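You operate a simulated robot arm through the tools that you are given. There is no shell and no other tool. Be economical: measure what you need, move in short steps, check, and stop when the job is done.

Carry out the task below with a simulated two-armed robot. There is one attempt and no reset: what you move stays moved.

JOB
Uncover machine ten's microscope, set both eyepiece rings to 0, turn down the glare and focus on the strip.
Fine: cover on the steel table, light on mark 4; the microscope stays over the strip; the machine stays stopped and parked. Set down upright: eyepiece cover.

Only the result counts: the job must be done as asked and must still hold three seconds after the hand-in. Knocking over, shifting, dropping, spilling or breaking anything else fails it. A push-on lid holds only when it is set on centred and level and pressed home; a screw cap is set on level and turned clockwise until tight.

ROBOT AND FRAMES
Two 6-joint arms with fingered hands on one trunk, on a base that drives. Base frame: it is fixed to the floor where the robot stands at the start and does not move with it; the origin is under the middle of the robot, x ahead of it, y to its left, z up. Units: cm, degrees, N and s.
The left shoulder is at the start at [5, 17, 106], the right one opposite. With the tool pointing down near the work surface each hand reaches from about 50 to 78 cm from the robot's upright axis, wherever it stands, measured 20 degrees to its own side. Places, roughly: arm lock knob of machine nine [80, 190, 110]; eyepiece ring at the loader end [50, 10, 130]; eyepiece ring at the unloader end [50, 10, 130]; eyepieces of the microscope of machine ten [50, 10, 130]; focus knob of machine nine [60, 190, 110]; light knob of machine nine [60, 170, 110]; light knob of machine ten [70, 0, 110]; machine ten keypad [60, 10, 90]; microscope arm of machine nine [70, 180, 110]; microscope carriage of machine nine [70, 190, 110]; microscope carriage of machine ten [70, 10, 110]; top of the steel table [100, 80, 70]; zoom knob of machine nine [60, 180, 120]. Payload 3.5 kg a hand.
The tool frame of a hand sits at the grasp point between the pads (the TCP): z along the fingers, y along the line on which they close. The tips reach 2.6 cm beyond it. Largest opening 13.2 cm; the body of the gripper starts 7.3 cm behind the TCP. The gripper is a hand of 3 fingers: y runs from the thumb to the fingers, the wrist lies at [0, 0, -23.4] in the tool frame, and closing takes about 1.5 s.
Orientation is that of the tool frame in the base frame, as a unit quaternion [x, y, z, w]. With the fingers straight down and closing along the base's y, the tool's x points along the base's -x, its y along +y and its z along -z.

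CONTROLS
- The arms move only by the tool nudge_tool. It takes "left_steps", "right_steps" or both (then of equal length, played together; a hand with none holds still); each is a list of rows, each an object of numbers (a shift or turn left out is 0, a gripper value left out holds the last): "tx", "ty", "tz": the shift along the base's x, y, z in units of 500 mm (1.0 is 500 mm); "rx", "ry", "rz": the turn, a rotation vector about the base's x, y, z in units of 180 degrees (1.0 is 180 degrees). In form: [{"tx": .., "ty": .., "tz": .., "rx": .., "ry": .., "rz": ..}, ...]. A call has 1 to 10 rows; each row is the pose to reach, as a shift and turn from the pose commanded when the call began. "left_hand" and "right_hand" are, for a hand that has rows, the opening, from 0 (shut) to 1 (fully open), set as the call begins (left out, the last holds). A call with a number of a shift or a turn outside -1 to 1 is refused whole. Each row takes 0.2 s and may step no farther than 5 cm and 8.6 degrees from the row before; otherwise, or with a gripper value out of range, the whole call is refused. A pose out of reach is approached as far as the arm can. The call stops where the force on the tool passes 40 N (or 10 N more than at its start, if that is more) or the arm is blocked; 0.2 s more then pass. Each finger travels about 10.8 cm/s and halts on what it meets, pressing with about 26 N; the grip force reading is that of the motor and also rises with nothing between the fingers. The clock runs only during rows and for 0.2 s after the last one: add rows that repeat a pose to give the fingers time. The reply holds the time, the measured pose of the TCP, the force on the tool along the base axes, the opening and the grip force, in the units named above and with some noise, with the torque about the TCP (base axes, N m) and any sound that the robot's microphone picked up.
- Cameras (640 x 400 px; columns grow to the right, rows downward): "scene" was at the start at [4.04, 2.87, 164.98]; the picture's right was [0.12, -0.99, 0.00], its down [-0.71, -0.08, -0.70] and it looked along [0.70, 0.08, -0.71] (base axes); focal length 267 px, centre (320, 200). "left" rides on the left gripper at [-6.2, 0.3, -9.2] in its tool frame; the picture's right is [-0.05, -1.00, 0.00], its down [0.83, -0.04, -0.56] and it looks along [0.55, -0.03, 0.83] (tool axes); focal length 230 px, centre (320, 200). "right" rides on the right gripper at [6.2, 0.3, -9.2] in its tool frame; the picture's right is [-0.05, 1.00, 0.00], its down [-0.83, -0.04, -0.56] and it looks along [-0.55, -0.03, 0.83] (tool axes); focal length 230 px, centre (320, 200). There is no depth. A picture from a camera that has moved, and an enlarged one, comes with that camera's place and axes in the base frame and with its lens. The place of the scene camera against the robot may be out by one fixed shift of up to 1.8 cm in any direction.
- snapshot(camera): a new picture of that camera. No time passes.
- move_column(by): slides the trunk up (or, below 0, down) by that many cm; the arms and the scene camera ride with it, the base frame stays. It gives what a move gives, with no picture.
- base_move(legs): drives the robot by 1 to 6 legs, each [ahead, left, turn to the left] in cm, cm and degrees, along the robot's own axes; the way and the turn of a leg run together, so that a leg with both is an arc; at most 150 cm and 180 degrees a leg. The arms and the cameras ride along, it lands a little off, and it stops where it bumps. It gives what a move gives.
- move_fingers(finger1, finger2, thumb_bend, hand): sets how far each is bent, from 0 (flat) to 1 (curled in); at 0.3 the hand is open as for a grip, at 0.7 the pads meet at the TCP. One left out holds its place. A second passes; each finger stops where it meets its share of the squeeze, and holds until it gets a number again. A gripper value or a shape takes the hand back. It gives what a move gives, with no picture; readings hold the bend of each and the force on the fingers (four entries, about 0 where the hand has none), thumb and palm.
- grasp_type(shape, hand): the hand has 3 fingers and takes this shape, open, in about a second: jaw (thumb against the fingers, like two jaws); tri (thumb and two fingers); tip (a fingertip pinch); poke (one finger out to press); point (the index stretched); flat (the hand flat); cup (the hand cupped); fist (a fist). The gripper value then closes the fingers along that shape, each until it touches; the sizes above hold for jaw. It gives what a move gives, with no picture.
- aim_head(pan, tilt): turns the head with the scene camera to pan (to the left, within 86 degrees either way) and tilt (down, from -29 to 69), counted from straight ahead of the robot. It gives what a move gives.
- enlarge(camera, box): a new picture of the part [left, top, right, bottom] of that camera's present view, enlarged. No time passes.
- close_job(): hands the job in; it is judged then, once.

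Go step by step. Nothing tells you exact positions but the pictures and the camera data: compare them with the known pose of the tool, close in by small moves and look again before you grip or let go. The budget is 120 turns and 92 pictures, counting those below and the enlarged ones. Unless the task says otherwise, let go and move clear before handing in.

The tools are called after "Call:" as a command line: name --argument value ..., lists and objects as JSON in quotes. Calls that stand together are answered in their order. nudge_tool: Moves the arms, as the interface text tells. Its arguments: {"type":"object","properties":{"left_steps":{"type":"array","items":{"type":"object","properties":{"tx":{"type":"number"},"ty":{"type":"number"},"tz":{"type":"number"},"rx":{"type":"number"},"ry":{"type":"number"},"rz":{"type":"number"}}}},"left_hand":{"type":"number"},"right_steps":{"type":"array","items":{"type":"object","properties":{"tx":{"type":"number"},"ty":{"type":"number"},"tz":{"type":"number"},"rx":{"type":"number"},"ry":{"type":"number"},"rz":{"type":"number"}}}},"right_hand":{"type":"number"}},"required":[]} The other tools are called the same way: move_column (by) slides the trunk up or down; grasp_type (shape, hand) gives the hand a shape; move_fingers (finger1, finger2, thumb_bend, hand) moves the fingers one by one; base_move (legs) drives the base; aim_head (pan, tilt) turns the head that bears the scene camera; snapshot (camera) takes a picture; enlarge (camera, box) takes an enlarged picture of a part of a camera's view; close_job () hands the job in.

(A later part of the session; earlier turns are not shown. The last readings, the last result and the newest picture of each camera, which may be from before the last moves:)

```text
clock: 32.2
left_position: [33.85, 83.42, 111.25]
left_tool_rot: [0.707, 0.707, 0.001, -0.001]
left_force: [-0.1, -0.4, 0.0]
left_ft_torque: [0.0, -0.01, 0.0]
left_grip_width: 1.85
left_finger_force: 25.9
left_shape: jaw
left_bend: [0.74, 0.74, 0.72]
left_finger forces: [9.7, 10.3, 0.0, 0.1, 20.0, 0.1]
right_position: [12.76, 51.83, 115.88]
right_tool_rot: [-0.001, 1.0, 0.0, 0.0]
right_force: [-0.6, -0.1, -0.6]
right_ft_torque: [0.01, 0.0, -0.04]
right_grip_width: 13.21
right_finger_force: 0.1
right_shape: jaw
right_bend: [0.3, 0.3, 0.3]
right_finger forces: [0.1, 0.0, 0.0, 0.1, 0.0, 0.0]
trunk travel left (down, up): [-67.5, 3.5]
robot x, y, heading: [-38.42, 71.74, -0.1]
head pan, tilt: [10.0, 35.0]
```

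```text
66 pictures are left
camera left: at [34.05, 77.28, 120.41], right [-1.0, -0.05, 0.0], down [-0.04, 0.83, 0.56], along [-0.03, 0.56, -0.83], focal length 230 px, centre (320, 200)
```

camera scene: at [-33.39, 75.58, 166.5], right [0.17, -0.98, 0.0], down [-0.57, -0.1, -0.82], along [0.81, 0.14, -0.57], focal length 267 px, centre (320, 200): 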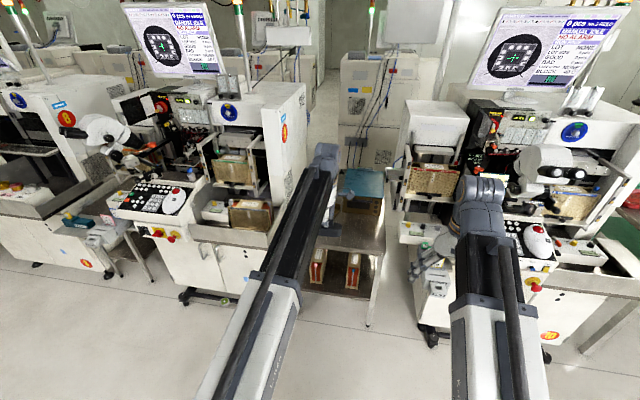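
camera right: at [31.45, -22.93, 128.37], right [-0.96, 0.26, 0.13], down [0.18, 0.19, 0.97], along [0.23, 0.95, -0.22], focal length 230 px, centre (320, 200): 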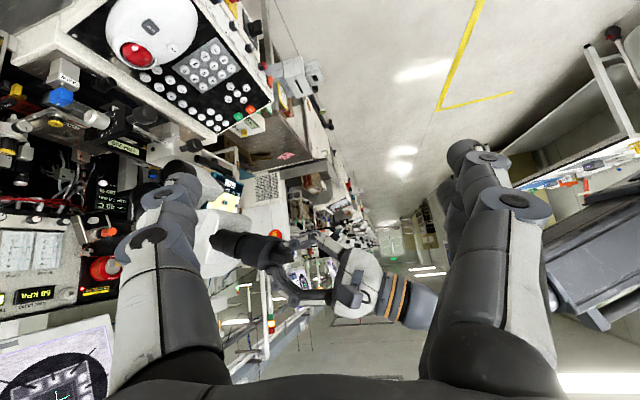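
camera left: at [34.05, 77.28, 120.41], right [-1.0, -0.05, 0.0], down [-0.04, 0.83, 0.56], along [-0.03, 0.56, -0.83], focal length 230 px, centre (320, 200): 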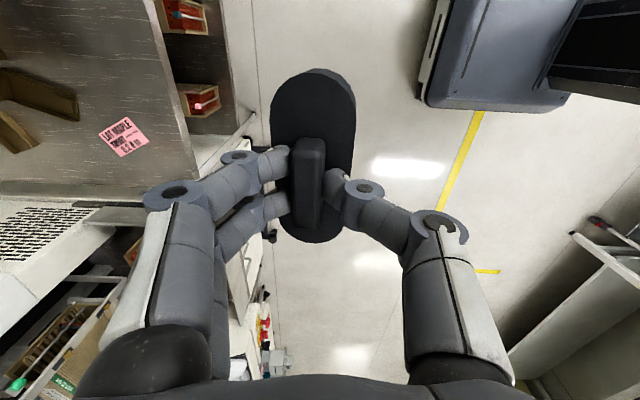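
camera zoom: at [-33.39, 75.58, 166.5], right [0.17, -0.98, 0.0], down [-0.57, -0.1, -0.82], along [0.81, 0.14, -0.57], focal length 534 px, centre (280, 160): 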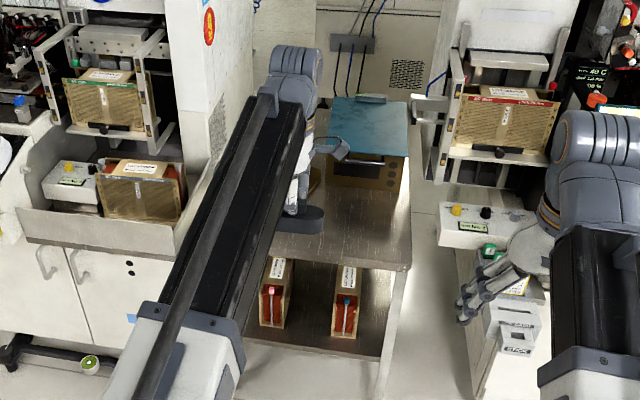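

The free part of the steel table is about x 63–85, y 62–90, z 70. I drive forward 42 cm so the cover hangs over it.

Call:
base_move --legs '[[42, 0, 0]]'

Call:
nudge_tool --left_steps '[{"tz": -0.08, "ty": -0.02, "tx": -0.02}, {"tz": -0.16, "ty": -0.04, "tx": -0.04}, {"tz": -0.24, "ty": -0.06, "tx": -0.05}, {"tz": -0.32, "ty": -0.07, "tx": -0.05}, {"tz": -0.4, "ty": -0.07, "tx": -0.05}, {"tz": -0.48, "ty": -0.07, "tx": -0.05}]'

Call:
snapshot --camera "left"

Call:
snapshot --camera "scene"

```text
clock: 34.8
left_position: [75.98, 83.0, 111.22]
left_tool_rot: [0.709, 0.705, 0.0, -0.001]
left_force: [0.8, -0.5, 1.1]
left_ft_torque: [0.0, 0.01, 0.0]
left_grip_width: 1.84
left_finger_force: 26.0
left_shape: jaw
left_bend: [0.74, 0.74, 0.72]
left_finger forces: [9.7, 10.2, 0.0, 0.0, 20.0, 0.0]
right_position: [54.8, 51.42, 115.86]
right_tool_rot: [0.002, 1.0, 0.0, 0.0]
right_force: [1.2, 0.3, 0.0]
right_ft_torque: [-0.03, 0.0, 0.0]
right_grip_width: 13.21
right_finger_force: 0.1
right_shape: jaw
right_bend: [0.3, 0.3, 0.3]
right_finger forces: [0.0, 0.0, 0.0, 0.0, 0.0, 0.0]
trunk travel left (down, up): [-67.5, 3.5]
robot x, y, heading: [4.3, 72.01, -0.2]
head pan, tilt: [10.0, 35.0]
```

```text
clock: 36.2
left_position: [73.6, 79.44, 87.17]
left_tool_rot: [0.708, 0.706, 0.002, 0.0]
left_force: [0.4, -0.4, 0.2]
left_ft_torque: [0.03, 0.01, -0.02]
left_grip_width: 1.86
left_finger_force: 26.2
left_shape: jaw
left_bend: [0.74, 0.74, 0.72]
left_finger forces: [9.3, 10.2, 0.1, 0.0, 19.6, 0.0]
right_position: [54.87, 51.53, 115.88]
right_tool_rot: [0.001, 1.0, 0.0, 0.001]
right_force: [-0.1, 0.5, -0.2]
right_ft_torque: [0.0, 0.02, 0.02]
right_grip_width: 13.21
right_finger_force: 0.0
right_shape: jaw
right_bend: [0.3, 0.3, 0.3]
right_finger forces: [0.0, 0.0, 0.0, 0.0, 0.0, 0.0]
trunk travel left (down, up): [-67.5, 3.5]
robot x, y, heading: [3.71, 72.1, -0.2]
head pan, tilt: [10.0, 35.0]
```

```text
65 pictures are left
camera left: at [73.77, 73.43, 96.32], right [-1.0, -0.05, 0.0], down [-0.04, 0.83, 0.56], along [-0.03, 0.56, -0.83], focal length 230 px, centre (320, 200)
```

left: 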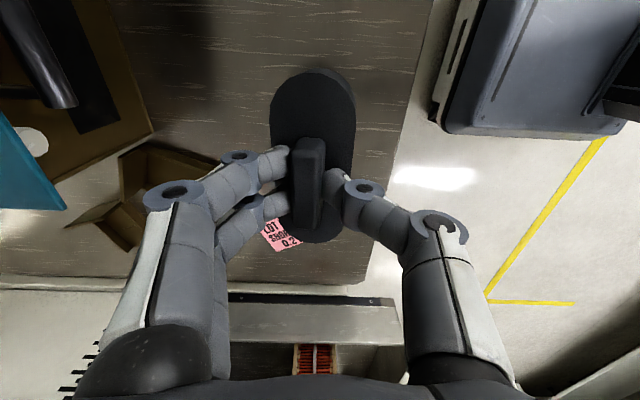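

```text
64 pictures are left
camera scene: at [8.73, 75.52, 166.51], right [0.17, -0.99, 0.0], down [-0.57, -0.1, -0.82], along [0.81, 0.14, -0.57], focal length 267 px, centre (320, 200)
```

scene: 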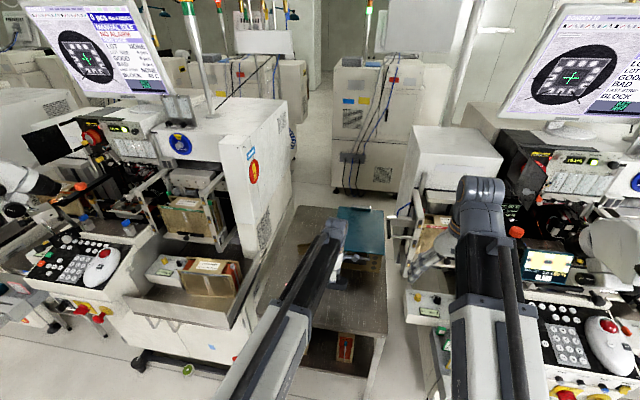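

Call:
nudge_tool --left_steps '[{"tz": -0.06}, {"tz": -0.12}, {"tz": -0.14}, {"tz": -0.15}]'

Call:
nudge_tool --left_steps '[{"tz": -0.006}, {"tz": -0.012}, {"tz": -0.018}, {"tz": -0.024}, {"tz": -0.03}]'

Call:
snapshot --camera "left"

```text
clock: 37.2
left_position: [73.41, 79.44, 79.64]
left_tool_rot: [0.708, 0.706, 0.001, 0.0]
left_force: [-0.1, 0.1, -0.7]
left_ft_torque: [0.01, -0.04, -0.02]
left_grip_width: 1.84
left_finger_force: 25.7
left_shape: jaw
left_bend: [0.74, 0.74, 0.72]
left_finger forces: [9.5, 10.1, 0.1, 0.0, 19.6, 0.0]
right_position: [54.68, 51.44, 116.0]
right_tool_rot: [0.001, 1.0, 0.001, 0.0]
right_force: [0.2, 0.1, -0.5]
right_ft_torque: [-0.01, 0.0, -0.01]
right_grip_width: 13.18
right_finger_force: 0.1
right_shape: jaw
right_bend: [0.3, 0.3, 0.3]
right_finger forces: [0.1, 0.0, 0.0, 0.0, 0.1, 0.1]
trunk travel left (down, up): [-67.5, 3.5]
robot x, y, heading: [3.98, 71.79, -0.2]
head pan, tilt: [10.0, 35.0]
```

```text
clock: 38.4
left_position: [73.46, 79.51, 78.26]
left_tool_rot: [0.708, 0.706, 0.001, 0.0]
left_force: [0.5, -0.3, -1.0]
left_ft_torque: [0.04, -0.04, 0.01]
left_grip_width: 1.86
left_finger_force: 25.8
left_shape: jaw
left_bend: [0.74, 0.74, 0.72]
left_finger forces: [9.4, 10.3, 0.0, 0.1, 19.6, 0.0]
right_position: [54.74, 51.42, 115.89]
right_tool_rot: [0.003, 1.0, 0.0, -0.001]
right_force: [0.5, 0.0, -0.7]
right_ft_torque: [-0.01, -0.02, -0.01]
right_grip_width: 13.2
right_finger_force: 0.0
right_shape: jaw
right_bend: [0.3, 0.3, 0.3]
right_finger forces: [0.1, 0.1, 0.1, 0.1, 0.1, 0.1]
trunk travel left (down, up): [-67.5, 3.5]
robot x, y, heading: [3.78, 72.19, -0.3]
head pan, tilt: [10.0, 35.0]
```

```text
63 pictures are left
camera left: at [73.66, 73.46, 87.39], right [-1.0, -0.05, 0.0], down [-0.04, 0.83, 0.56], along [-0.03, 0.56, -0.83], focal length 230 px, centre (320, 200)
```

left: 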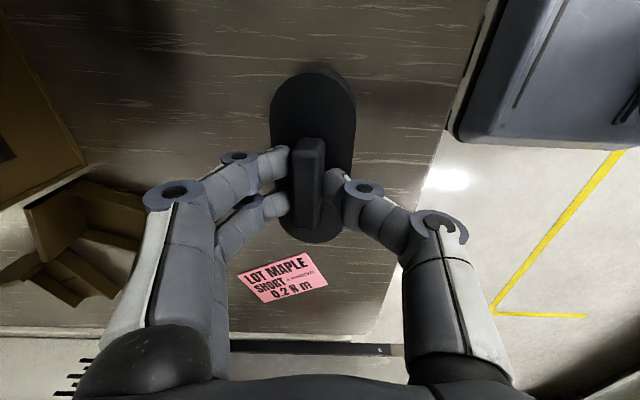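

Call:
nudge_tool --left_steps '[{"tz": -0.005}, {"tz": -0.01}, {"tz": -0.015}, {"tz": -0.02}, {"tz": -0.024}]'

```text
clock: 39.6
left_position: [73.4, 79.61, 77.07]
left_tool_rot: [0.708, 0.706, 0.0, 0.0]
left_force: [-0.8, -0.4, -0.2]
left_ft_torque: [0.01, 0.0, 0.02]
left_grip_width: 1.84
left_finger_force: 26.3
left_shape: jaw
left_bend: [0.74, 0.74, 0.72]
left_finger forces: [9.6, 10.2, 0.0, 0.0, 19.6, 0.0]
right_position: [54.82, 51.45, 115.94]
right_tool_rot: [0.001, 1.0, -0.001, 0.001]
right_force: [0.4, -0.7, 0.5]
right_ft_torque: [-0.01, 0.03, 0.03]
right_grip_width: 13.18
right_finger_force: 0.0
right_shape: jaw
right_bend: [0.3, 0.3, 0.3]
right_finger forces: [0.0, 0.0, 0.1, 0.0, 0.1, 0.0]
trunk travel left (down, up): [-67.5, 3.5]
robot x, y, heading: [4.1, 71.85, -0.1]
head pan, tilt: [10.0, 35.0]
```

Call:
nudge_tool --left_steps '[{"tz": -0.005}, {"tz": -0.01}, {"tz": -0.015}, {"tz": -0.02}]'

Call:
snapshot --camera "left"

```text
clock: 40.6
left_position: [73.42, 79.53, 76.02]
left_tool_rot: [0.709, 0.706, 0.002, 0.001]
left_force: [-0.8, -0.2, 0.3]
left_ft_torque: [-0.06, 0.01, -0.03]
left_grip_width: 1.81
left_finger_force: 26.0
left_shape: jaw
left_bend: [0.74, 0.74, 0.72]
left_finger forces: [9.5, 10.2, 0.0, 0.0, 19.6, 0.0]
right_position: [54.93, 51.42, 115.9]
right_tool_rot: [0.002, 1.0, 0.0, -0.001]
right_force: [1.0, 0.0, -0.6]
right_ft_torque: [-0.01, -0.01, -0.04]
right_grip_width: 13.17
right_finger_force: 0.1
right_shape: jaw
right_bend: [0.3, 0.3, 0.3]
right_finger forces: [0.0, 0.0, 0.0, 0.0, 0.0, 0.0]
trunk travel left (down, up): [-67.5, 3.5]
robot x, y, heading: [3.9, 72.02, -0.3]
head pan, tilt: [10.0, 35.0]
```

```text
62 pictures are left
camera left: at [73.67, 73.43, 85.2], right [-1.0, -0.05, 0.0], down [-0.04, 0.83, 0.56], along [-0.03, 0.56, -0.83], focal length 230 px, centre (320, 200)
```

left: 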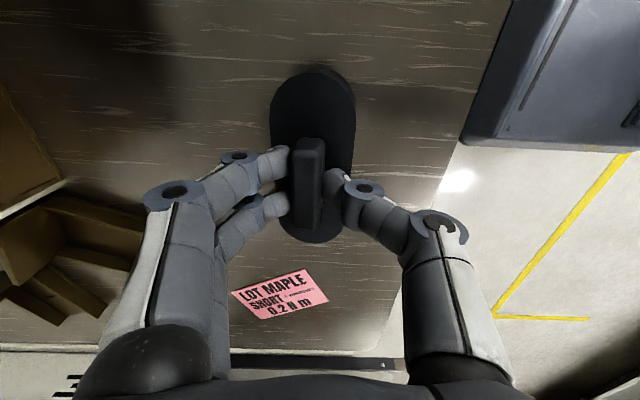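

Call:
nudge_tool --left_steps '[{"tz": -0.004}, {"tz": -0.008}, {"tz": -0.012}, {"tz": -0.016}, {"tz": -0.02}]'

```text
clock: 41.8
left_position: [73.27, 79.54, 75.36]
left_tool_rot: [0.708, 0.706, 0.002, 0.001]
left_force: [-9.8, 1.3, 26.4]
left_ft_torque: [0.01, 0.05, 0.03]
left_grip_width: 2.01
left_finger_force: 26.0
left_shape: jaw
left_bend: [0.76, 0.76, 0.73]
left_finger forces: [9.9, 9.9, 0.0, 0.0, 31.4, 0.1]
right_position: [54.57, 51.43, 116.07]
right_tool_rot: [0.002, 1.0, 0.001, 0.001]
right_force: [0.3, -0.3, 0.8]
right_ft_torque: [-0.01, 0.03, -0.01]
right_grip_width: 13.2
right_finger_force: 0.0
right_shape: jaw
right_bend: [0.3, 0.3, 0.3]
right_finger forces: [0.0, 0.0, 0.0, 0.1, 0.0, 0.0]
trunk travel left (down, up): [-67.5, 3.5]
robot x, y, heading: [3.85, 71.91, -0.0]
head pan, tilt: [10.0, 35.0]
```

Contact with the table (26 N). I ease up slightly, open and withdraw upward.

Call:
nudge_tool --left_steps '[{"tz": 0.006}, {"tz": 0.006}]'

Call:
nudge_tool --left_steps '[{}, {}, {}, {}, {}]' --left_hand 0.5

Call:
nudge_tool --left_steps '[{"tz": 0.03}, {"tz": 0.1}, {"tz": 0.2}, {"tz": 0.3}, {"tz": 0.4}, {"tz": 0.5}, {"tz": 0.6}, {"tz": 0.7}]'

Call:
snapshot --camera "left"

```text
clock: 42.4
left_position: [73.24, 79.63, 75.41]
left_tool_rot: [0.708, 0.706, 0.001, 0.0]
left_force: [-8.3, -0.1, 15.3]
left_ft_torque: [0.01, 0.08, 0.01]
left_grip_width: 2.04
left_finger_force: 26.1
left_shape: jaw
left_bend: [0.76, 0.76, 0.73]
left_finger forces: [9.5, 9.3, 0.0, 0.0, 27.2, 0.0]
right_position: [54.61, 51.45, 116.13]
right_tool_rot: [0.002, 1.0, 0.0, 0.001]
right_force: [0.5, -0.8, 0.5]
right_ft_torque: [0.0, 0.0, 0.02]
right_grip_width: 13.19
right_finger_force: 0.1
right_shape: jaw
right_bend: [0.3, 0.3, 0.3]
right_finger forces: [0.1, 0.0, 0.0, 0.1, 0.1, 0.0]
trunk travel left (down, up): [-67.5, 3.5]
robot x, y, heading: [3.75, 71.95, -0.2]
head pan, tilt: [10.0, 35.0]
```

```text
clock: 43.6
left_position: [73.48, 79.49, 75.39]
left_tool_rot: [0.708, 0.706, 0.001, -0.001]
left_force: [-0.2, -0.5, -2.0]
left_ft_torque: [0.0, 0.0, 0.02]
left_grip_width: 6.51
left_finger_force: 0.1
left_shape: jaw
left_bend: [0.73, 0.73, 0.7]
left_finger forces: [0.0, 0.1, 0.0, 0.1, 0.0, 0.1]
right_position: [54.79, 51.46, 115.88]
right_tool_rot: [0.001, 1.0, 0.0, 0.0]
right_force: [0.0, -0.1, -0.1]
right_ft_torque: [-0.02, -0.01, 0.01]
right_grip_width: 13.16
right_finger_force: 0.1
right_shape: jaw
right_bend: [0.3, 0.3, 0.3]
right_finger forces: [0.1, 0.0, 0.0, 0.0, 0.0, 0.0]
trunk travel left (down, up): [-67.5, 3.5]
robot x, y, heading: [3.96, 72.22, -0.2]
head pan, tilt: [10.0, 35.0]
```

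```text
clock: 45.4
left_position: [73.43, 79.49, 110.39]
left_tool_rot: [0.707, 0.707, 0.0, 0.0]
left_force: [-1.1, 0.5, 0.3]
left_ft_torque: [-0.01, -0.03, 0.02]
left_grip_width: 6.53
left_finger_force: 0.1
left_shape: jaw
left_bend: [0.73, 0.73, 0.7]
left_finger forces: [0.0, 0.0, 0.1, 0.0, 0.1, 0.0]
right_position: [54.7, 51.43, 115.99]
right_tool_rot: [0.002, 1.0, 0.0, -0.001]
right_force: [0.2, 0.0, 0.6]
right_ft_torque: [0.01, -0.01, -0.01]
right_grip_width: 13.18
right_finger_force: 0.1
right_shape: jaw
right_bend: [0.3, 0.3, 0.3]
right_finger forces: [0.0, 0.1, 0.0, 0.0, 0.0, 0.0]
trunk travel left (down, up): [-67.5, 3.5]
robot x, y, heading: [3.94, 72.14, -0.1]
head pan, tilt: [10.0, 35.0]
```

```text
61 pictures are left
camera left: at [73.69, 73.48, 119.49], right [-1.0, -0.05, 0.0], down [-0.04, 0.83, 0.56], along [-0.03, 0.56, -0.83], focal length 230 px, centre (320, 200)
```

left: 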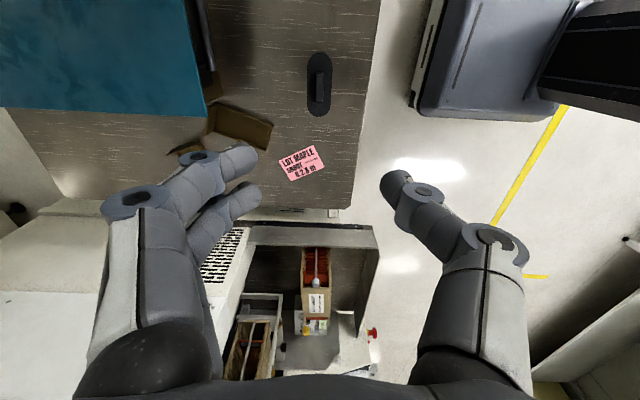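

The cover stands upright on the steel table. I drive back in front of machine ten.

Call:
base_move --legs '[[-38, 0, 0], [0, -72, 0]]'

Call:
nudge_tool --left_steps '[{"ry": -0.045, "tz": 0.06}, {"ry": -0.09, "tz": 0.12}, {"ry": -0.135, "tz": 0.18}, {"ry": -0.18, "tz": 0.24}, {"ry": -0.225, "tz": 0.29}, {"ry": -0.27, "tz": 0.34}, {"ry": -0.315, "tz": 0.38}, {"ry": -0.361, "tz": 0.42}, {"ry": -0.361, "tz": 0.44, "ty": 0.04}]'

Call:
snapshot --camera "left"

Call:
aim_head --pan 0 --tilt 28

Call:
snapshot --camera "scene"

```text
clock: 51.3
left_position: [35.7, 7.3, 110.19]
left_tool_rot: [0.71, 0.704, 0.001, -0.001]
left_force: [0.1, 0.2, -0.2]
left_ft_torque: [-0.02, -0.02, 0.03]
left_grip_width: 6.55
left_finger_force: 0.0
left_shape: jaw
left_bend: [0.73, 0.73, 0.7]
left_finger forces: [0.1, 0.0, 0.0, 0.0, 0.0, 0.0]
right_position: [16.7, -20.89, 115.85]
right_tool_rot: [0.004, 1.0, 0.0, -0.001]
right_force: [-0.1, -0.4, -0.2]
right_ft_torque: [-0.01, 0.01, 0.0]
right_grip_width: 13.21
right_finger_force: 0.2
right_shape: jaw
right_bend: [0.3, 0.3, 0.3]
right_finger forces: [0.1, 0.1, 0.1, 0.1, 0.1, 0.0]
trunk travel left (down, up): [-67.5, 3.5]
robot x, y, heading: [-33.53, -0.14, -0.2]
head pan, tilt: [10.0, 35.0]
```

```text
clock: 53.3
left_position: [35.59, 9.27, 132.21]
left_tool_rot: [0.598, 0.595, 0.382, 0.379]
left_force: [-0.3, 0.2, 0.6]
left_ft_torque: [-0.01, 0.01, -0.02]
left_grip_width: 6.57
left_finger_force: 0.0
left_shape: jaw
left_bend: [0.73, 0.73, 0.7]
left_finger forces: [0.1, 0.0, 0.0, 0.1, 0.0, 0.1]
right_position: [16.79, -20.74, 115.95]
right_tool_rot: [0.004, 1.0, 0.0, 0.0]
right_force: [-0.8, -0.5, 1.1]
right_ft_torque: [0.0, -0.01, 0.01]
right_grip_width: 13.15
right_finger_force: 0.1
right_shape: jaw
right_bend: [0.3, 0.3, 0.3]
right_finger forces: [0.1, 0.1, 0.0, 0.1, 0.0, 0.1]
trunk travel left (down, up): [-67.5, 3.5]
robot x, y, heading: [-33.87, 0.36, -0.4]
head pan, tilt: [10.0, 35.0]
```

```text
60 pictures are left
camera left: at [27.23, 3.19, 136.32], right [-0.42, -0.05, -0.91], down [-0.52, 0.83, 0.2], along [0.74, 0.56, -0.37], focal length 230 px, centre (320, 200)
```

left: 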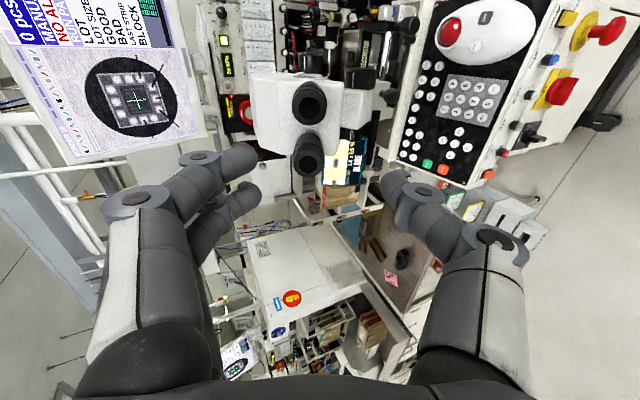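

```text
clock: 54.0
left_position: [35.52, 9.22, 132.2]
left_tool_rot: [0.598, 0.595, 0.381, 0.378]
left_force: [0.1, 0.9, -0.3]
left_ft_torque: [0.03, 0.02, 0.01]
left_grip_width: 6.55
left_finger_force: 0.0
left_shape: jaw
left_bend: [0.73, 0.73, 0.7]
left_finger forces: [0.0, 0.0, 0.0, 0.1, 0.0, 0.1]
right_position: [16.77, -20.68, 115.86]
right_tool_rot: [0.003, 1.0, 0.001, 0.0]
right_force: [-0.7, 0.5, -0.5]
right_ft_torque: [-0.03, -0.02, -0.02]
right_grip_width: 13.2
right_finger_force: 0.0
right_shape: jaw
right_bend: [0.3, 0.3, 0.3]
right_finger forces: [0.0, 0.0, 0.1, 0.0, 0.1, 0.0]
trunk travel left (down, up): [-67.5, 3.5]
robot x, y, heading: [-34.1, 0.16, -0.2]
head pan, tilt: [0.0, 28.0]
```

```text
59 pictures are left
camera scene: at [-28.79, 1.97, 167.6], right [-0.01, -1.0, 0.0], down [-0.47, 0.0, -0.88], along [0.88, -0.01, -0.47], focal length 267 px, centre (320, 200)
```

scene: 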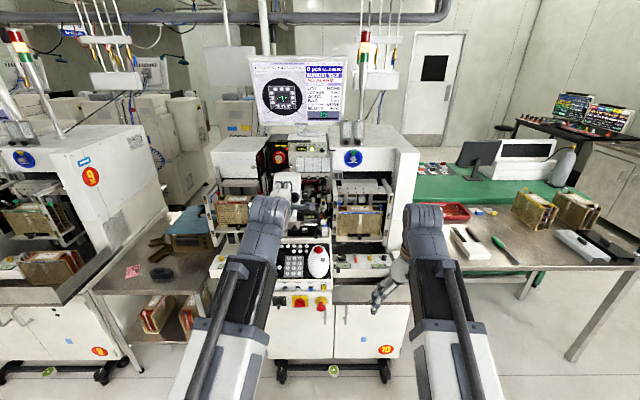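

Call:
enlarge --camera "left" --box '[240, 60, 380, 190]'

```text
3.08 times, centred on (310, 125) of left
camera zoom: at [27.23, 3.17, 136.31], right [-0.42, -0.05, -0.91], down [-0.52, 0.83, 0.2], along [0.74, 0.56, -0.37], focal length 708 px, centre (351, 431)
```

zoom: 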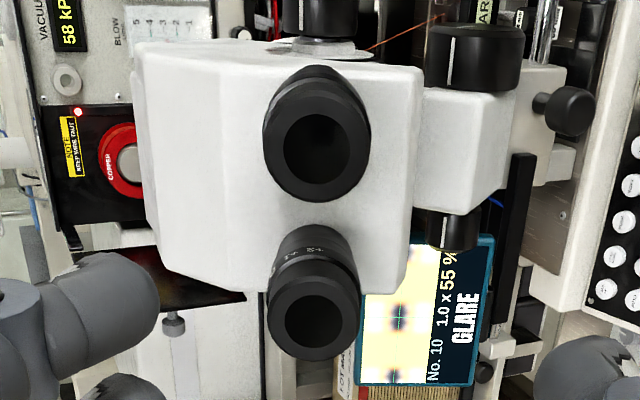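

The two eyepieces are at about [50.5, 8.8/14.9, 126.5], axis 25° up. I need to read the rings' scales, so I raise the left camera for a view from above.

Call:
nudge_tool --left_steps '[{"tx": 0.04, "tz": 0.05}, {"tx": 0.08, "tz": 0.1}, {"tx": 0.12, "tz": 0.15}, {"tx": 0.14, "tz": 0.18, "ty": 0.03}, {"tx": 0.14, "tz": 0.18, "ty": 0.03}]'

Call:
enlarge --camera "left" --box '[270, 60, 430, 190]'

```text
clock: 55.2
left_position: [42.52, 10.77, 141.37]
left_tool_rot: [0.598, 0.595, 0.382, 0.378]
left_force: [-0.2, 0.2, 0.3]
left_ft_torque: [0.01, 0.0, 0.03]
left_grip_width: 6.55
left_finger_force: 0.0
left_shape: jaw
left_bend: [0.73, 0.73, 0.7]
left_finger forces: [0.1, 0.0, 0.0, 0.1, 0.0, 0.0]
right_position: [16.76, -20.88, 115.91]
right_tool_rot: [0.003, 1.0, 0.0, 0.0]
right_force: [0.6, 0.7, 0.1]
right_ft_torque: [0.0, -0.01, -0.03]
right_grip_width: 13.2
right_finger_force: 0.0
right_shape: jaw
right_bend: [0.3, 0.3, 0.3]
right_finger forces: [0.0, 0.0, 0.0, 0.1, 0.1, 0.0]
trunk travel left (down, up): [-67.5, 3.5]
robot x, y, heading: [-34.13, -0.28, -0.4]
head pan, tilt: [0.0, 28.0]
```

```text
3.08 times, centred on (350, 125) of left
camera zoom: at [34.26, 4.74, 145.36], right [-0.42, -0.04, -0.91], down [-0.52, 0.83, 0.2], along [0.74, 0.56, -0.37], focal length 708 px, centre (228, 431)
```

zoom: 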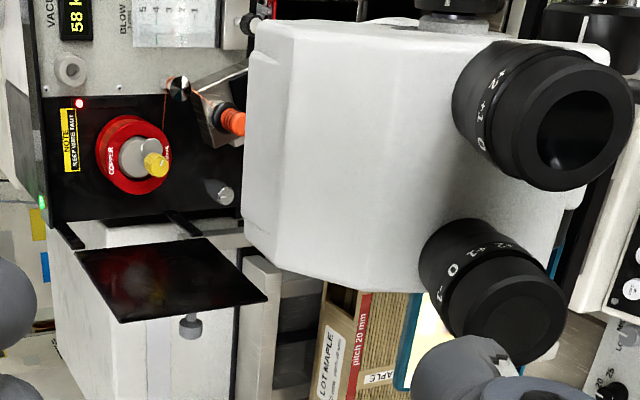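

Call:
enlarge --camera "left" --box '[370, 65, 440, 135]'

Call:
enlarge --camera "left" --box '[365, 120, 425, 180]'

```text
5.71 times, centred on (405, 100) of left
camera zoom: at [34.26, 4.74, 145.36], right [-0.42, -0.04, -0.91], down [-0.52, 0.83, 0.2], along [0.74, 0.56, -0.37], focal length 1315 px, centre (-166, 771)
```

zoom: 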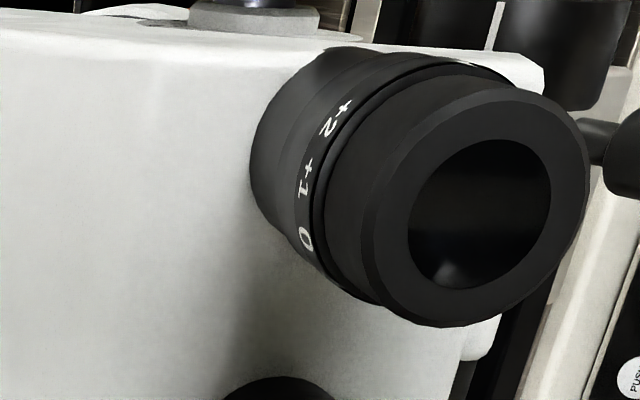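

```text
6.67 times, centred on (395, 150) of left
camera zoom: at [34.26, 4.74, 145.36], right [-0.42, -0.04, -0.91], down [-0.52, 0.83, 0.2], along [0.74, 0.56, -0.37], focal length 1534 px, centre (-180, 533)
```

zoom: 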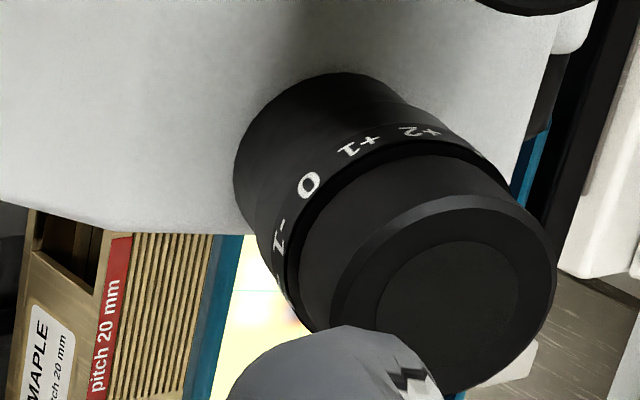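

The rings read roughly +1 and −0.5 near the top, but I can't find the index mark. I roll the hand 90° about the eyepiece axis so its camera looks straight down on both rings.

Call:
nudge_tool --left_steps '[{"rx": -0.0428, "rz": 0.02}, {"rx": -0.0856, "rz": 0.04}, {"rx": -0.1284, "rz": 0.06}, {"rx": -0.1712, "rz": 0.08}, {"rx": -0.214, "rz": 0.1, "tz": -0.02}, {"rx": -0.2568, "rz": 0.12, "tz": -0.05}, {"rx": -0.2996, "rz": 0.14, "tz": -0.08}, {"rx": -0.3424, "rz": 0.16, "tz": -0.11}, {"rx": -0.3852, "rz": 0.18, "tz": -0.13}, {"rx": -0.428, "rz": 0.2, "tz": -0.14, "ty": 0.01}]'

Call:
snapshot --camera "left"

```text
clock: 57.4
left_position: [42.57, 11.3, 134.24]
left_tool_rot: [0.037, 0.843, 0.026, 0.535]
left_force: [0.1, -0.5, -0.1]
left_ft_torque: [0.02, 0.01, 0.0]
left_grip_width: 6.54
left_finger_force: 0.0
left_shape: jaw
left_bend: [0.73, 0.73, 0.7]
left_finger forces: [0.0, 0.0, 0.1, 0.0, 0.0, 0.1]
right_position: [16.82, -20.75, 115.89]
right_tool_rot: [0.003, 1.0, 0.0, -0.001]
right_force: [0.5, -0.4, -0.8]
right_ft_torque: [0.01, 0.0, -0.03]
right_grip_width: 13.2
right_finger_force: 0.0
right_shape: jaw
right_bend: [0.3, 0.3, 0.3]
right_finger forces: [0.0, 0.0, 0.1, 0.0, 0.1, 0.0]
trunk travel left (down, up): [-67.5, 3.5]
robot x, y, heading: [-33.68, -0.16, -0.4]
head pan, tilt: [0.0, 28.0]
```

```text
54 pictures are left
camera left: at [36.74, 11.14, 143.68], right [-0.02, -1.0, -0.04], down [-0.86, 0.03, -0.52], along [0.52, 0.02, -0.86], focal length 230 px, centre (320, 200)
```

left: 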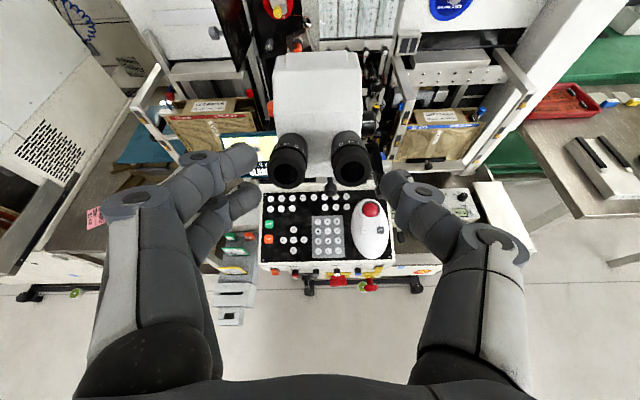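

Call:
enlarge --camera "left" --box '[270, 115, 370, 195]'

```text
5.00 times, centred on (320, 155) of left
camera zoom: at [36.74, 11.14, 143.68], right [-0.02, -1.0, -0.04], down [-0.86, 0.03, -0.52], along [0.52, 0.02, -0.86], focal length 1150 px, centre (320, 425)
```

zoom: 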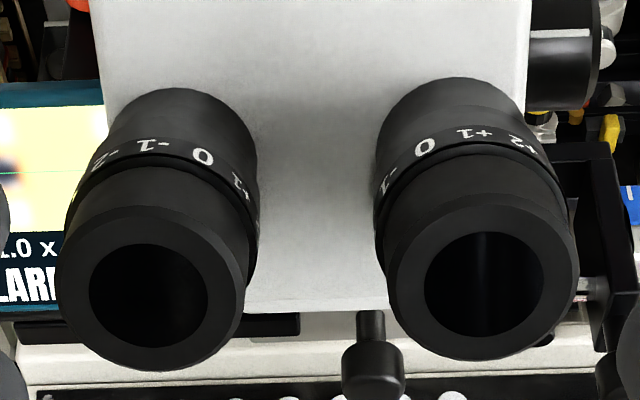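

From above the index at 12 o'clock reads −1 on the left ring and +1 on the right ring; labels are 30° apart. I line the hand up with the left eyepiece axis first, pre-rolled 15°.

Call:
nudge_tool --left_steps '[{"rx": 0.0378, "rz": -0.0176, "tx": 0.02, "ty": 0.034, "tz": -0.03}, {"rx": 0.0755, "rz": -0.0352, "tx": 0.04, "ty": 0.068, "tz": -0.06}, {"rx": 0.0755, "rz": -0.0352, "tx": 0.04, "ty": 0.068, "tz": -0.1}, {"rx": 0.0755, "rz": -0.0352, "tx": 0.04, "ty": 0.068, "tz": -0.1}]' --left_hand 0.43

Call:
snapshot --camera "left"

```text
clock: 58.4
left_position: [44.65, 14.73, 129.25]
left_tool_rot: [0.148, 0.831, 0.096, 0.527]
left_force: [-0.5, 0.5, 0.8]
left_ft_torque: [0.0, 0.02, 0.02]
left_grip_width: 5.75
left_finger_force: 0.0
left_shape: jaw
left_bend: [0.73, 0.73, 0.7]
left_finger forces: [0.0, 0.0, 0.1, 0.0, 0.0, 0.0]
right_position: [16.89, -20.79, 115.87]
right_tool_rot: [0.003, 1.0, 0.0, -0.001]
right_force: [-0.5, -0.7, -0.9]
right_ft_torque: [0.0, -0.01, -0.01]
right_grip_width: 13.19
right_finger_force: 0.1
right_shape: jaw
right_bend: [0.3, 0.3, 0.3]
right_finger forces: [0.0, 0.0, 0.0, 0.1, 0.0, 0.0]
trunk travel left (down, up): [-67.5, 3.5]
robot x, y, heading: [-33.96, 0.6, -0.5]
head pan, tilt: [0.0, 28.0]
```

```text
52 pictures are left
camera left: at [38.7, 12.94, 138.5], right [-0.13, -0.95, -0.27], down [-0.84, 0.25, -0.48], along [0.53, 0.17, -0.83], focal length 230 px, centre (320, 200)
```

left: 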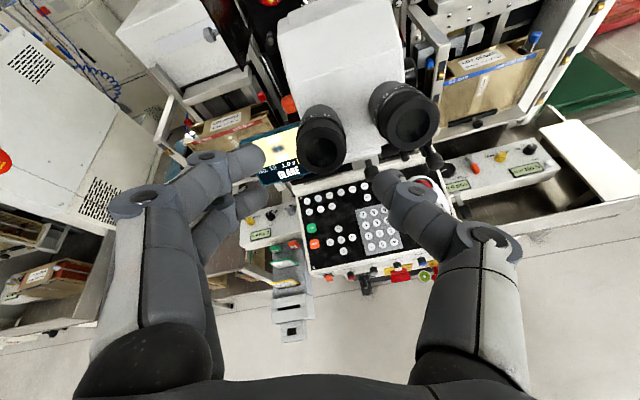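

Call:
nudge_tool --left_steps '[{"tx": 0.03, "tz": -0.014}, {"tx": 0.06, "tz": -0.028}, {"tx": 0.09, "tz": -0.042}, {"tx": 0.116, "tz": -0.055}, {"tx": 0.116, "tz": -0.055}]'

Call:
enlarge --camera "left" --box '[200, 60, 480, 235]'

```text
clock: 59.6
left_position: [50.46, 14.81, 126.53]
left_tool_rot: [0.148, 0.831, 0.096, 0.527]
left_force: [-1.5, 2.4, -1.3]
left_ft_torque: [0.07, -0.01, -0.09]
left_grip_width: 5.65
left_finger_force: 0.1
left_shape: jaw
left_bend: [0.73, 0.73, 0.7]
left_finger forces: [0.0, 0.0, 0.0, 0.1, 2.4, 0.0]
right_position: [16.73, -20.77, 115.75]
right_tool_rot: [0.004, 1.0, -0.001, 0.001]
right_force: [-0.9, 0.1, 0.5]
right_ft_torque: [0.01, -0.05, -0.02]
right_grip_width: 13.18
right_finger_force: 0.0
right_shape: jaw
right_bend: [0.3, 0.3, 0.3]
right_finger forces: [0.0, 0.0, 0.0, 0.0, 0.0, 0.0]
trunk travel left (down, up): [-67.5, 3.5]
robot x, y, heading: [-33.86, -0.29, -0.4]
head pan, tilt: [0.0, 28.0]
```

```text
2.29 times, centred on (340, 148) of left
camera zoom: at [44.48, 12.97, 135.65], right [-0.12, -0.95, -0.27], down [-0.84, 0.25, -0.48], along [0.53, 0.17, -0.83], focal length 526 px, centre (274, 320)
```

zoom: 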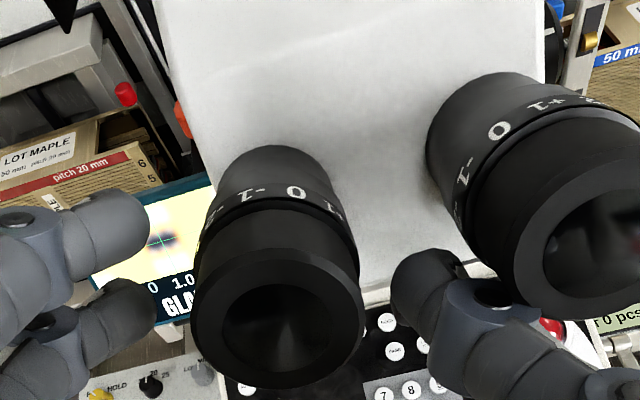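

Call:
nudge_tool --left_steps '[{}, {}, {}, {}, {}, {}]' --left_hand 0.1

Call:
enlarge --camera "left" --box '[200, 60, 480, 235]'

```text
clock: 61.0
left_position: [50.48, 14.69, 126.48]
left_tool_rot: [0.148, 0.831, 0.096, 0.527]
left_force: [2.9, -2.2, 0.4]
left_ft_torque: [0.02, -0.03, -0.03]
left_grip_width: 2.78
left_finger_force: 25.6
left_shape: jaw
left_bend: [0.73, 0.73, 0.7]
left_finger forces: [12.1, 10.9, 0.2, 0.1, 24.4, 0.0]
right_position: [16.73, -20.66, 115.8]
right_tool_rot: [0.003, 1.0, -0.001, 0.0]
right_force: [-0.1, 0.4, 0.4]
right_ft_torque: [0.0, 0.01, 0.0]
right_grip_width: 13.19
right_finger_force: 0.0
right_shape: jaw
right_bend: [0.3, 0.3, 0.3]
right_finger forces: [0.0, 0.1, 0.0, 0.1, 0.1, 0.0]
trunk travel left (down, up): [-67.5, 3.5]
robot x, y, heading: [-34.04, 0.15, -0.1]
head pan, tilt: [0.0, 28.0]
```

```text
2.29 times, centred on (340, 148) of left
camera zoom: at [44.5, 12.87, 135.67], right [-0.13, -0.95, -0.27], down [-0.84, 0.25, -0.48], along [0.53, 0.17, -0.83], focal length 526 px, centre (274, 320)
```

zoom: 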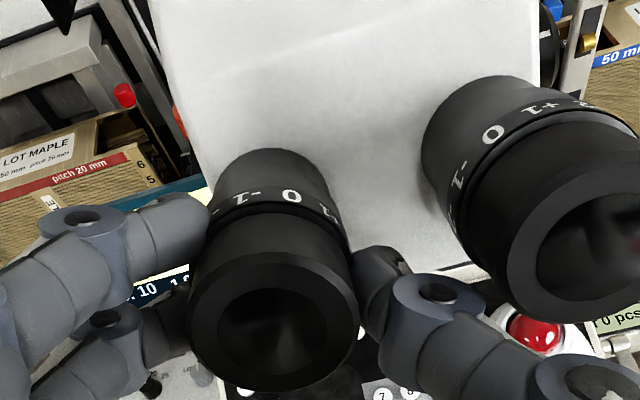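

Call:
nudge_tool --left_steps '[{"rx": -0.025, "rz": 0.0118}, {"rx": -0.05, "rz": 0.0235}, {"rx": -0.0755, "rz": 0.0353}, {"rx": -0.1, "rz": 0.047}, {"rx": -0.126, "rz": 0.0588}, {"rx": -0.151, "rz": 0.0705}, {"rx": -0.151, "rz": 0.0705}]'

Call:
enlarge --camera "left" --box '[200, 60, 480, 235]'

```text
clock: 62.6
left_position: [50.37, 14.69, 126.5]
left_tool_rot: [-0.071, 0.841, -0.046, 0.534]
left_force: [-7.6, -0.5, -3.7]
left_ft_torque: [-0.22, 0.08, -0.5]
left_grip_width: 2.64
left_finger_force: 26.4
left_shape: jaw
left_bend: [0.73, 0.73, 0.7]
left_finger forces: [12.8, 14.1, 0.0, 0.0, 43.2, 0.1]
right_position: [16.61, -20.65, 115.89]
right_tool_rot: [0.004, 1.0, 0.0, 0.0]
right_force: [-0.4, 0.2, 0.2]
right_ft_torque: [0.01, 0.0, -0.01]
right_grip_width: 13.17
right_finger_force: 0.0
right_shape: jaw
right_bend: [0.3, 0.3, 0.3]
right_finger forces: [0.1, 0.1, 0.0, 0.0, 0.0, 0.1]
trunk travel left (down, up): [-67.5, 3.5]
robot x, y, heading: [-33.7, -0.39, -0.1]
head pan, tilt: [0.0, 28.0]
```

```text
2.29 times, centred on (340, 148) of left
camera zoom: at [44.48, 16.13, 135.82], right [0.09, -0.98, 0.2], down [-0.85, -0.18, -0.5], along [0.52, -0.12, -0.84], focal length 526 px, centre (274, 320)
```

zoom: 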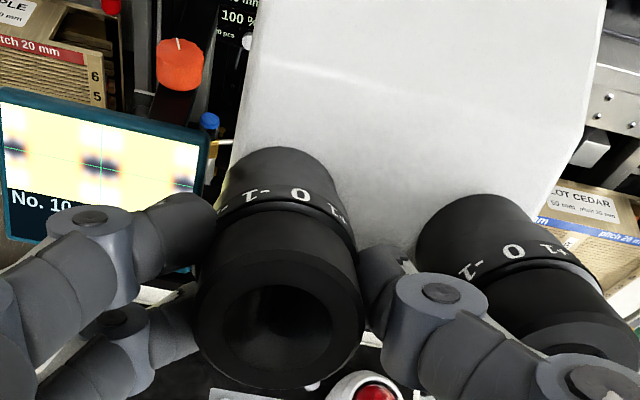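

The ring turned with the hand and 0 now sits at the top. I release, back off and verify.

Call:
nudge_tool --left_steps '[{}, {}, {}, {}]' --left_hand 0.4

Call:
nudge_tool --left_steps '[{"tx": -0.04, "tz": 0.0187}, {"tx": -0.08, "tz": 0.0374}, {"tx": -0.1, "tz": 0.07, "ty": -0.02}, {"tx": -0.12, "tz": 0.1, "ty": -0.05}]'

Call:
enlarge --camera "left" --box '[260, 85, 400, 195]'

```text
clock: 63.6
left_position: [50.4, 14.86, 126.65]
left_tool_rot: [-0.072, 0.841, -0.045, 0.535]
left_force: [0.7, 4.7, 3.2]
left_ft_torque: [-0.26, -0.02, 0.0]
left_grip_width: 4.97
left_finger_force: 0.0
left_shape: jaw
left_bend: [0.73, 0.73, 0.7]
left_finger forces: [0.0, 0.1, 0.0, 0.0, 7.3, 0.0]
right_position: [16.72, -20.67, 115.86]
right_tool_rot: [0.004, 1.0, 0.001, 0.0]
right_force: [0.0, 0.2, 0.2]
right_ft_torque: [0.0, -0.01, -0.01]
right_grip_width: 13.2
right_finger_force: 0.1
right_shape: jaw
right_bend: [0.3, 0.3, 0.3]
right_finger forces: [0.0, 0.0, 0.0, 0.0, 0.0, 0.0]
trunk travel left (down, up): [-67.5, 3.5]
robot x, y, heading: [-33.83, 0.31, -0.3]
head pan, tilt: [0.0, 28.0]
```

```text
clock: 64.6
left_position: [44.3, 12.19, 131.61]
left_tool_rot: [-0.072, 0.841, -0.043, 0.534]
left_force: [0.8, -0.7, -0.2]
left_ft_torque: [-0.01, -0.01, -0.01]
left_grip_width: 5.23
left_finger_force: 0.0
left_shape: jaw
left_bend: [0.73, 0.73, 0.7]
left_finger forces: [0.0, 0.0, 0.0, 0.0, 0.1, 0.0]
right_position: [16.83, -20.72, 115.92]
right_tool_rot: [0.004, 1.0, 0.0, 0.0]
right_force: [0.2, 0.1, -0.6]
right_ft_torque: [0.01, 0.02, 0.02]
right_grip_width: 13.2
right_finger_force: 0.1
right_shape: jaw
right_bend: [0.3, 0.3, 0.3]
right_finger forces: [0.0, 0.0, 0.0, 0.0, 0.0, 0.0]
trunk travel left (down, up): [-67.5, 3.5]
robot x, y, heading: [-33.67, 0.37, -0.3]
head pan, tilt: [0.0, 28.0]
```

```text
3.64 times, centred on (330, 140) of left
camera zoom: at [38.46, 13.63, 140.85], right [0.09, -0.98, 0.2], down [-0.85, -0.18, -0.5], along [0.52, -0.12, -0.84], focal length 837 px, centre (284, 418)
```

zoom: 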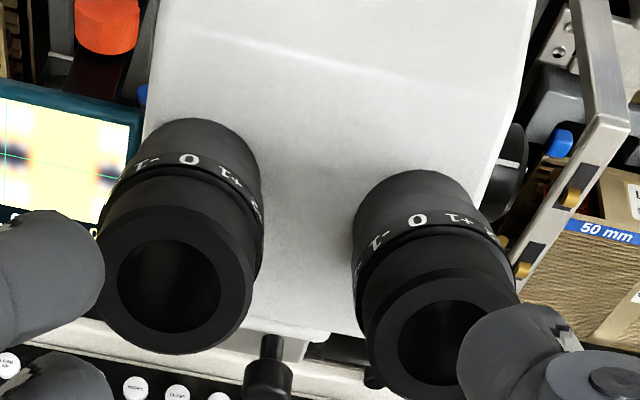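

The slope of the labels confirms left ring 0 and right ring +1 at the top. Now the right eyepiece: align, advance, check.

Call:
nudge_tool --left_steps '[{"tx": 0.01, "ty": -0.04, "tz": -0.01}, {"tx": 0.01, "ty": -0.074, "tz": -0.05}, {"tx": 0.05, "ty": -0.074, "tz": -0.069}, {"tx": 0.09, "ty": -0.074, "tz": -0.087}, {"tx": 0.119, "ty": -0.074, "tz": -0.101}, {"tx": 0.119, "ty": -0.074, "tz": -0.101}]'

Call:
enlarge --camera "left" --box '[180, 60, 460, 235]'

```text
clock: 66.0
left_position: [50.23, 8.59, 126.72]
left_tool_rot: [-0.071, 0.84, -0.044, 0.535]
left_force: [-3.9, -0.7, 7.0]
left_ft_torque: [0.27, -0.03, 0.15]
left_grip_width: 5.19
left_finger_force: 0.0
left_shape: jaw
left_bend: [0.74, 0.73, 0.7]
left_finger forces: [14.8, 0.1, 0.0, 0.1, 0.1, 0.1]
right_position: [16.7, -20.65, 115.87]
right_tool_rot: [0.004, 1.0, 0.001, 0.001]
right_force: [0.1, 0.0, -0.4]
right_ft_torque: [-0.02, -0.03, -0.01]
right_grip_width: 13.2
right_finger_force: 0.0
right_shape: jaw
right_bend: [0.3, 0.3, 0.3]
right_finger forces: [0.0, 0.0, 0.1, 0.1, 0.0, 0.0]
trunk travel left (down, up): [-67.5, 3.5]
robot x, y, heading: [-34.13, 0.24, -0.1]
head pan, tilt: [0.0, 28.0]
```

```text
2.29 times, centred on (320, 148) of left
camera zoom: at [44.34, 9.99, 135.92], right [0.09, -0.98, 0.2], down [-0.85, -0.18, -0.5], along [0.53, -0.12, -0.84], focal length 526 px, centre (320, 320)
```

zoom: 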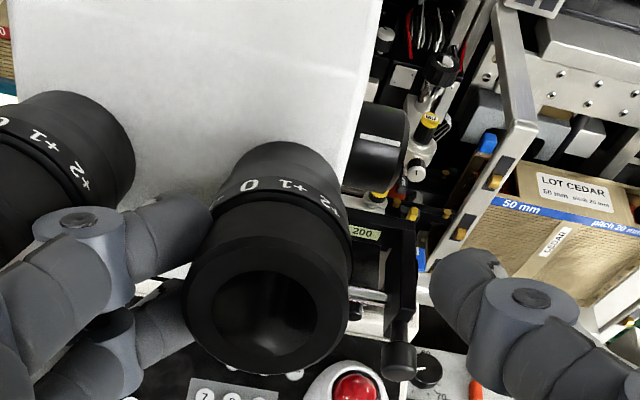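

The right eyepiece appears off from where I predicted and a finger is loaded; I back straight out and look before doing anything else.

Call:
nudge_tool --left_steps '[{"tx": -0.04, "tz": 0.0187}, {"tx": -0.08, "tz": 0.0374}, {"tx": -0.119, "tz": 0.09, "ty": 0.03}, {"tx": -0.119, "tz": 0.101, "ty": 0.074}]'

Call:
enlarge --camera "left" --box '[260, 85, 400, 195]'

Call:
snapshot --camera "left"

```text
clock: 67.0
left_position: [44.36, 12.29, 131.56]
left_tool_rot: [-0.072, 0.841, -0.044, 0.534]
left_force: [-0.1, 0.5, 0.3]
left_ft_torque: [0.0, 0.0, -0.04]
left_grip_width: 5.28
left_finger_force: 0.0
left_shape: jaw
left_bend: [0.73, 0.73, 0.7]
left_finger forces: [0.1, 0.1, 0.1, 0.0, 0.1, 0.0]
right_position: [16.71, -20.77, 115.8]
right_tool_rot: [0.003, 1.0, 0.001, 0.0]
right_force: [0.1, -0.8, -0.1]
right_ft_torque: [0.01, -0.01, -0.01]
right_grip_width: 13.2
right_finger_force: 0.1
right_shape: jaw
right_bend: [0.3, 0.3, 0.3]
right_finger forces: [0.1, 0.0, 0.1, 0.1, 0.0, 0.0]
trunk travel left (down, up): [-67.5, 3.5]
robot x, y, heading: [-33.79, 0.24, -0.1]
head pan, tilt: [0.0, 28.0]
```

```text
3.64 times, centred on (330, 140) of left
camera zoom: at [38.54, 13.72, 140.86], right [0.09, -0.98, 0.2], down [-0.85, -0.18, -0.5], along [0.52, -0.12, -0.84], focal length 837 px, centre (284, 418)
```

zoom: 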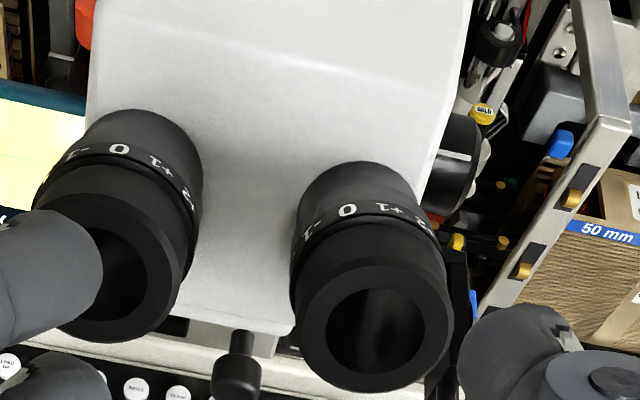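

```text
45 pictures are left
camera left: at [38.54, 13.72, 140.86], right [0.09, -0.98, 0.2], down [-0.85, -0.18, -0.5], along [0.52, -0.12, -0.84], focal length 230 px, centre (320, 200)
```

left: 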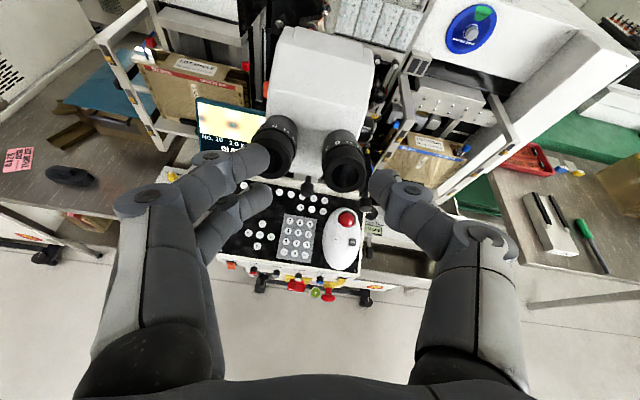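

The microscope head has shifted about 1.5 cm to the left (+y). I check the monitor, which shows what lies under it.

Call:
enlarge --camera "left" --box '[185, 90, 275, 160]'

Call:
enlarge --camera "scene" --box '[240, 140, 340, 205]'

```text
5.71 times, centred on (230, 125) of left
camera zoom: at [38.54, 13.72, 140.86], right [0.09, -0.98, 0.2], down [-0.85, -0.18, -0.5], along [0.52, -0.12, -0.84], focal length 1315 px, centre (834, 629)
```

zoom: 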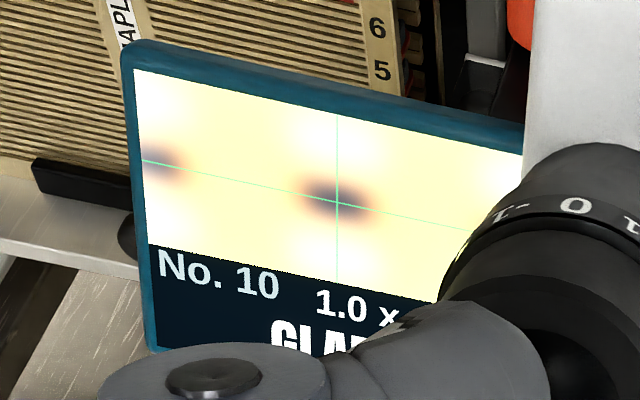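

```text
6.15 times, centred on (290, 172) of scene
camera zoom: at [-28.76, 1.99, 167.6], right [-0.01, -1.0, 0.0], down [-0.47, 0.0, -0.88], along [0.88, -0.01, -0.47], focal length 1643 px, centre (505, 369)
```

zoom: 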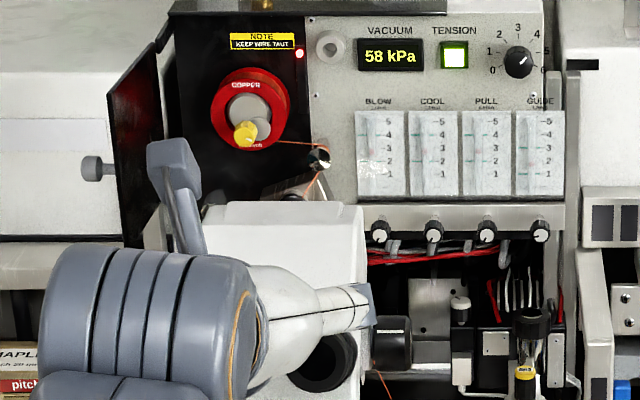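

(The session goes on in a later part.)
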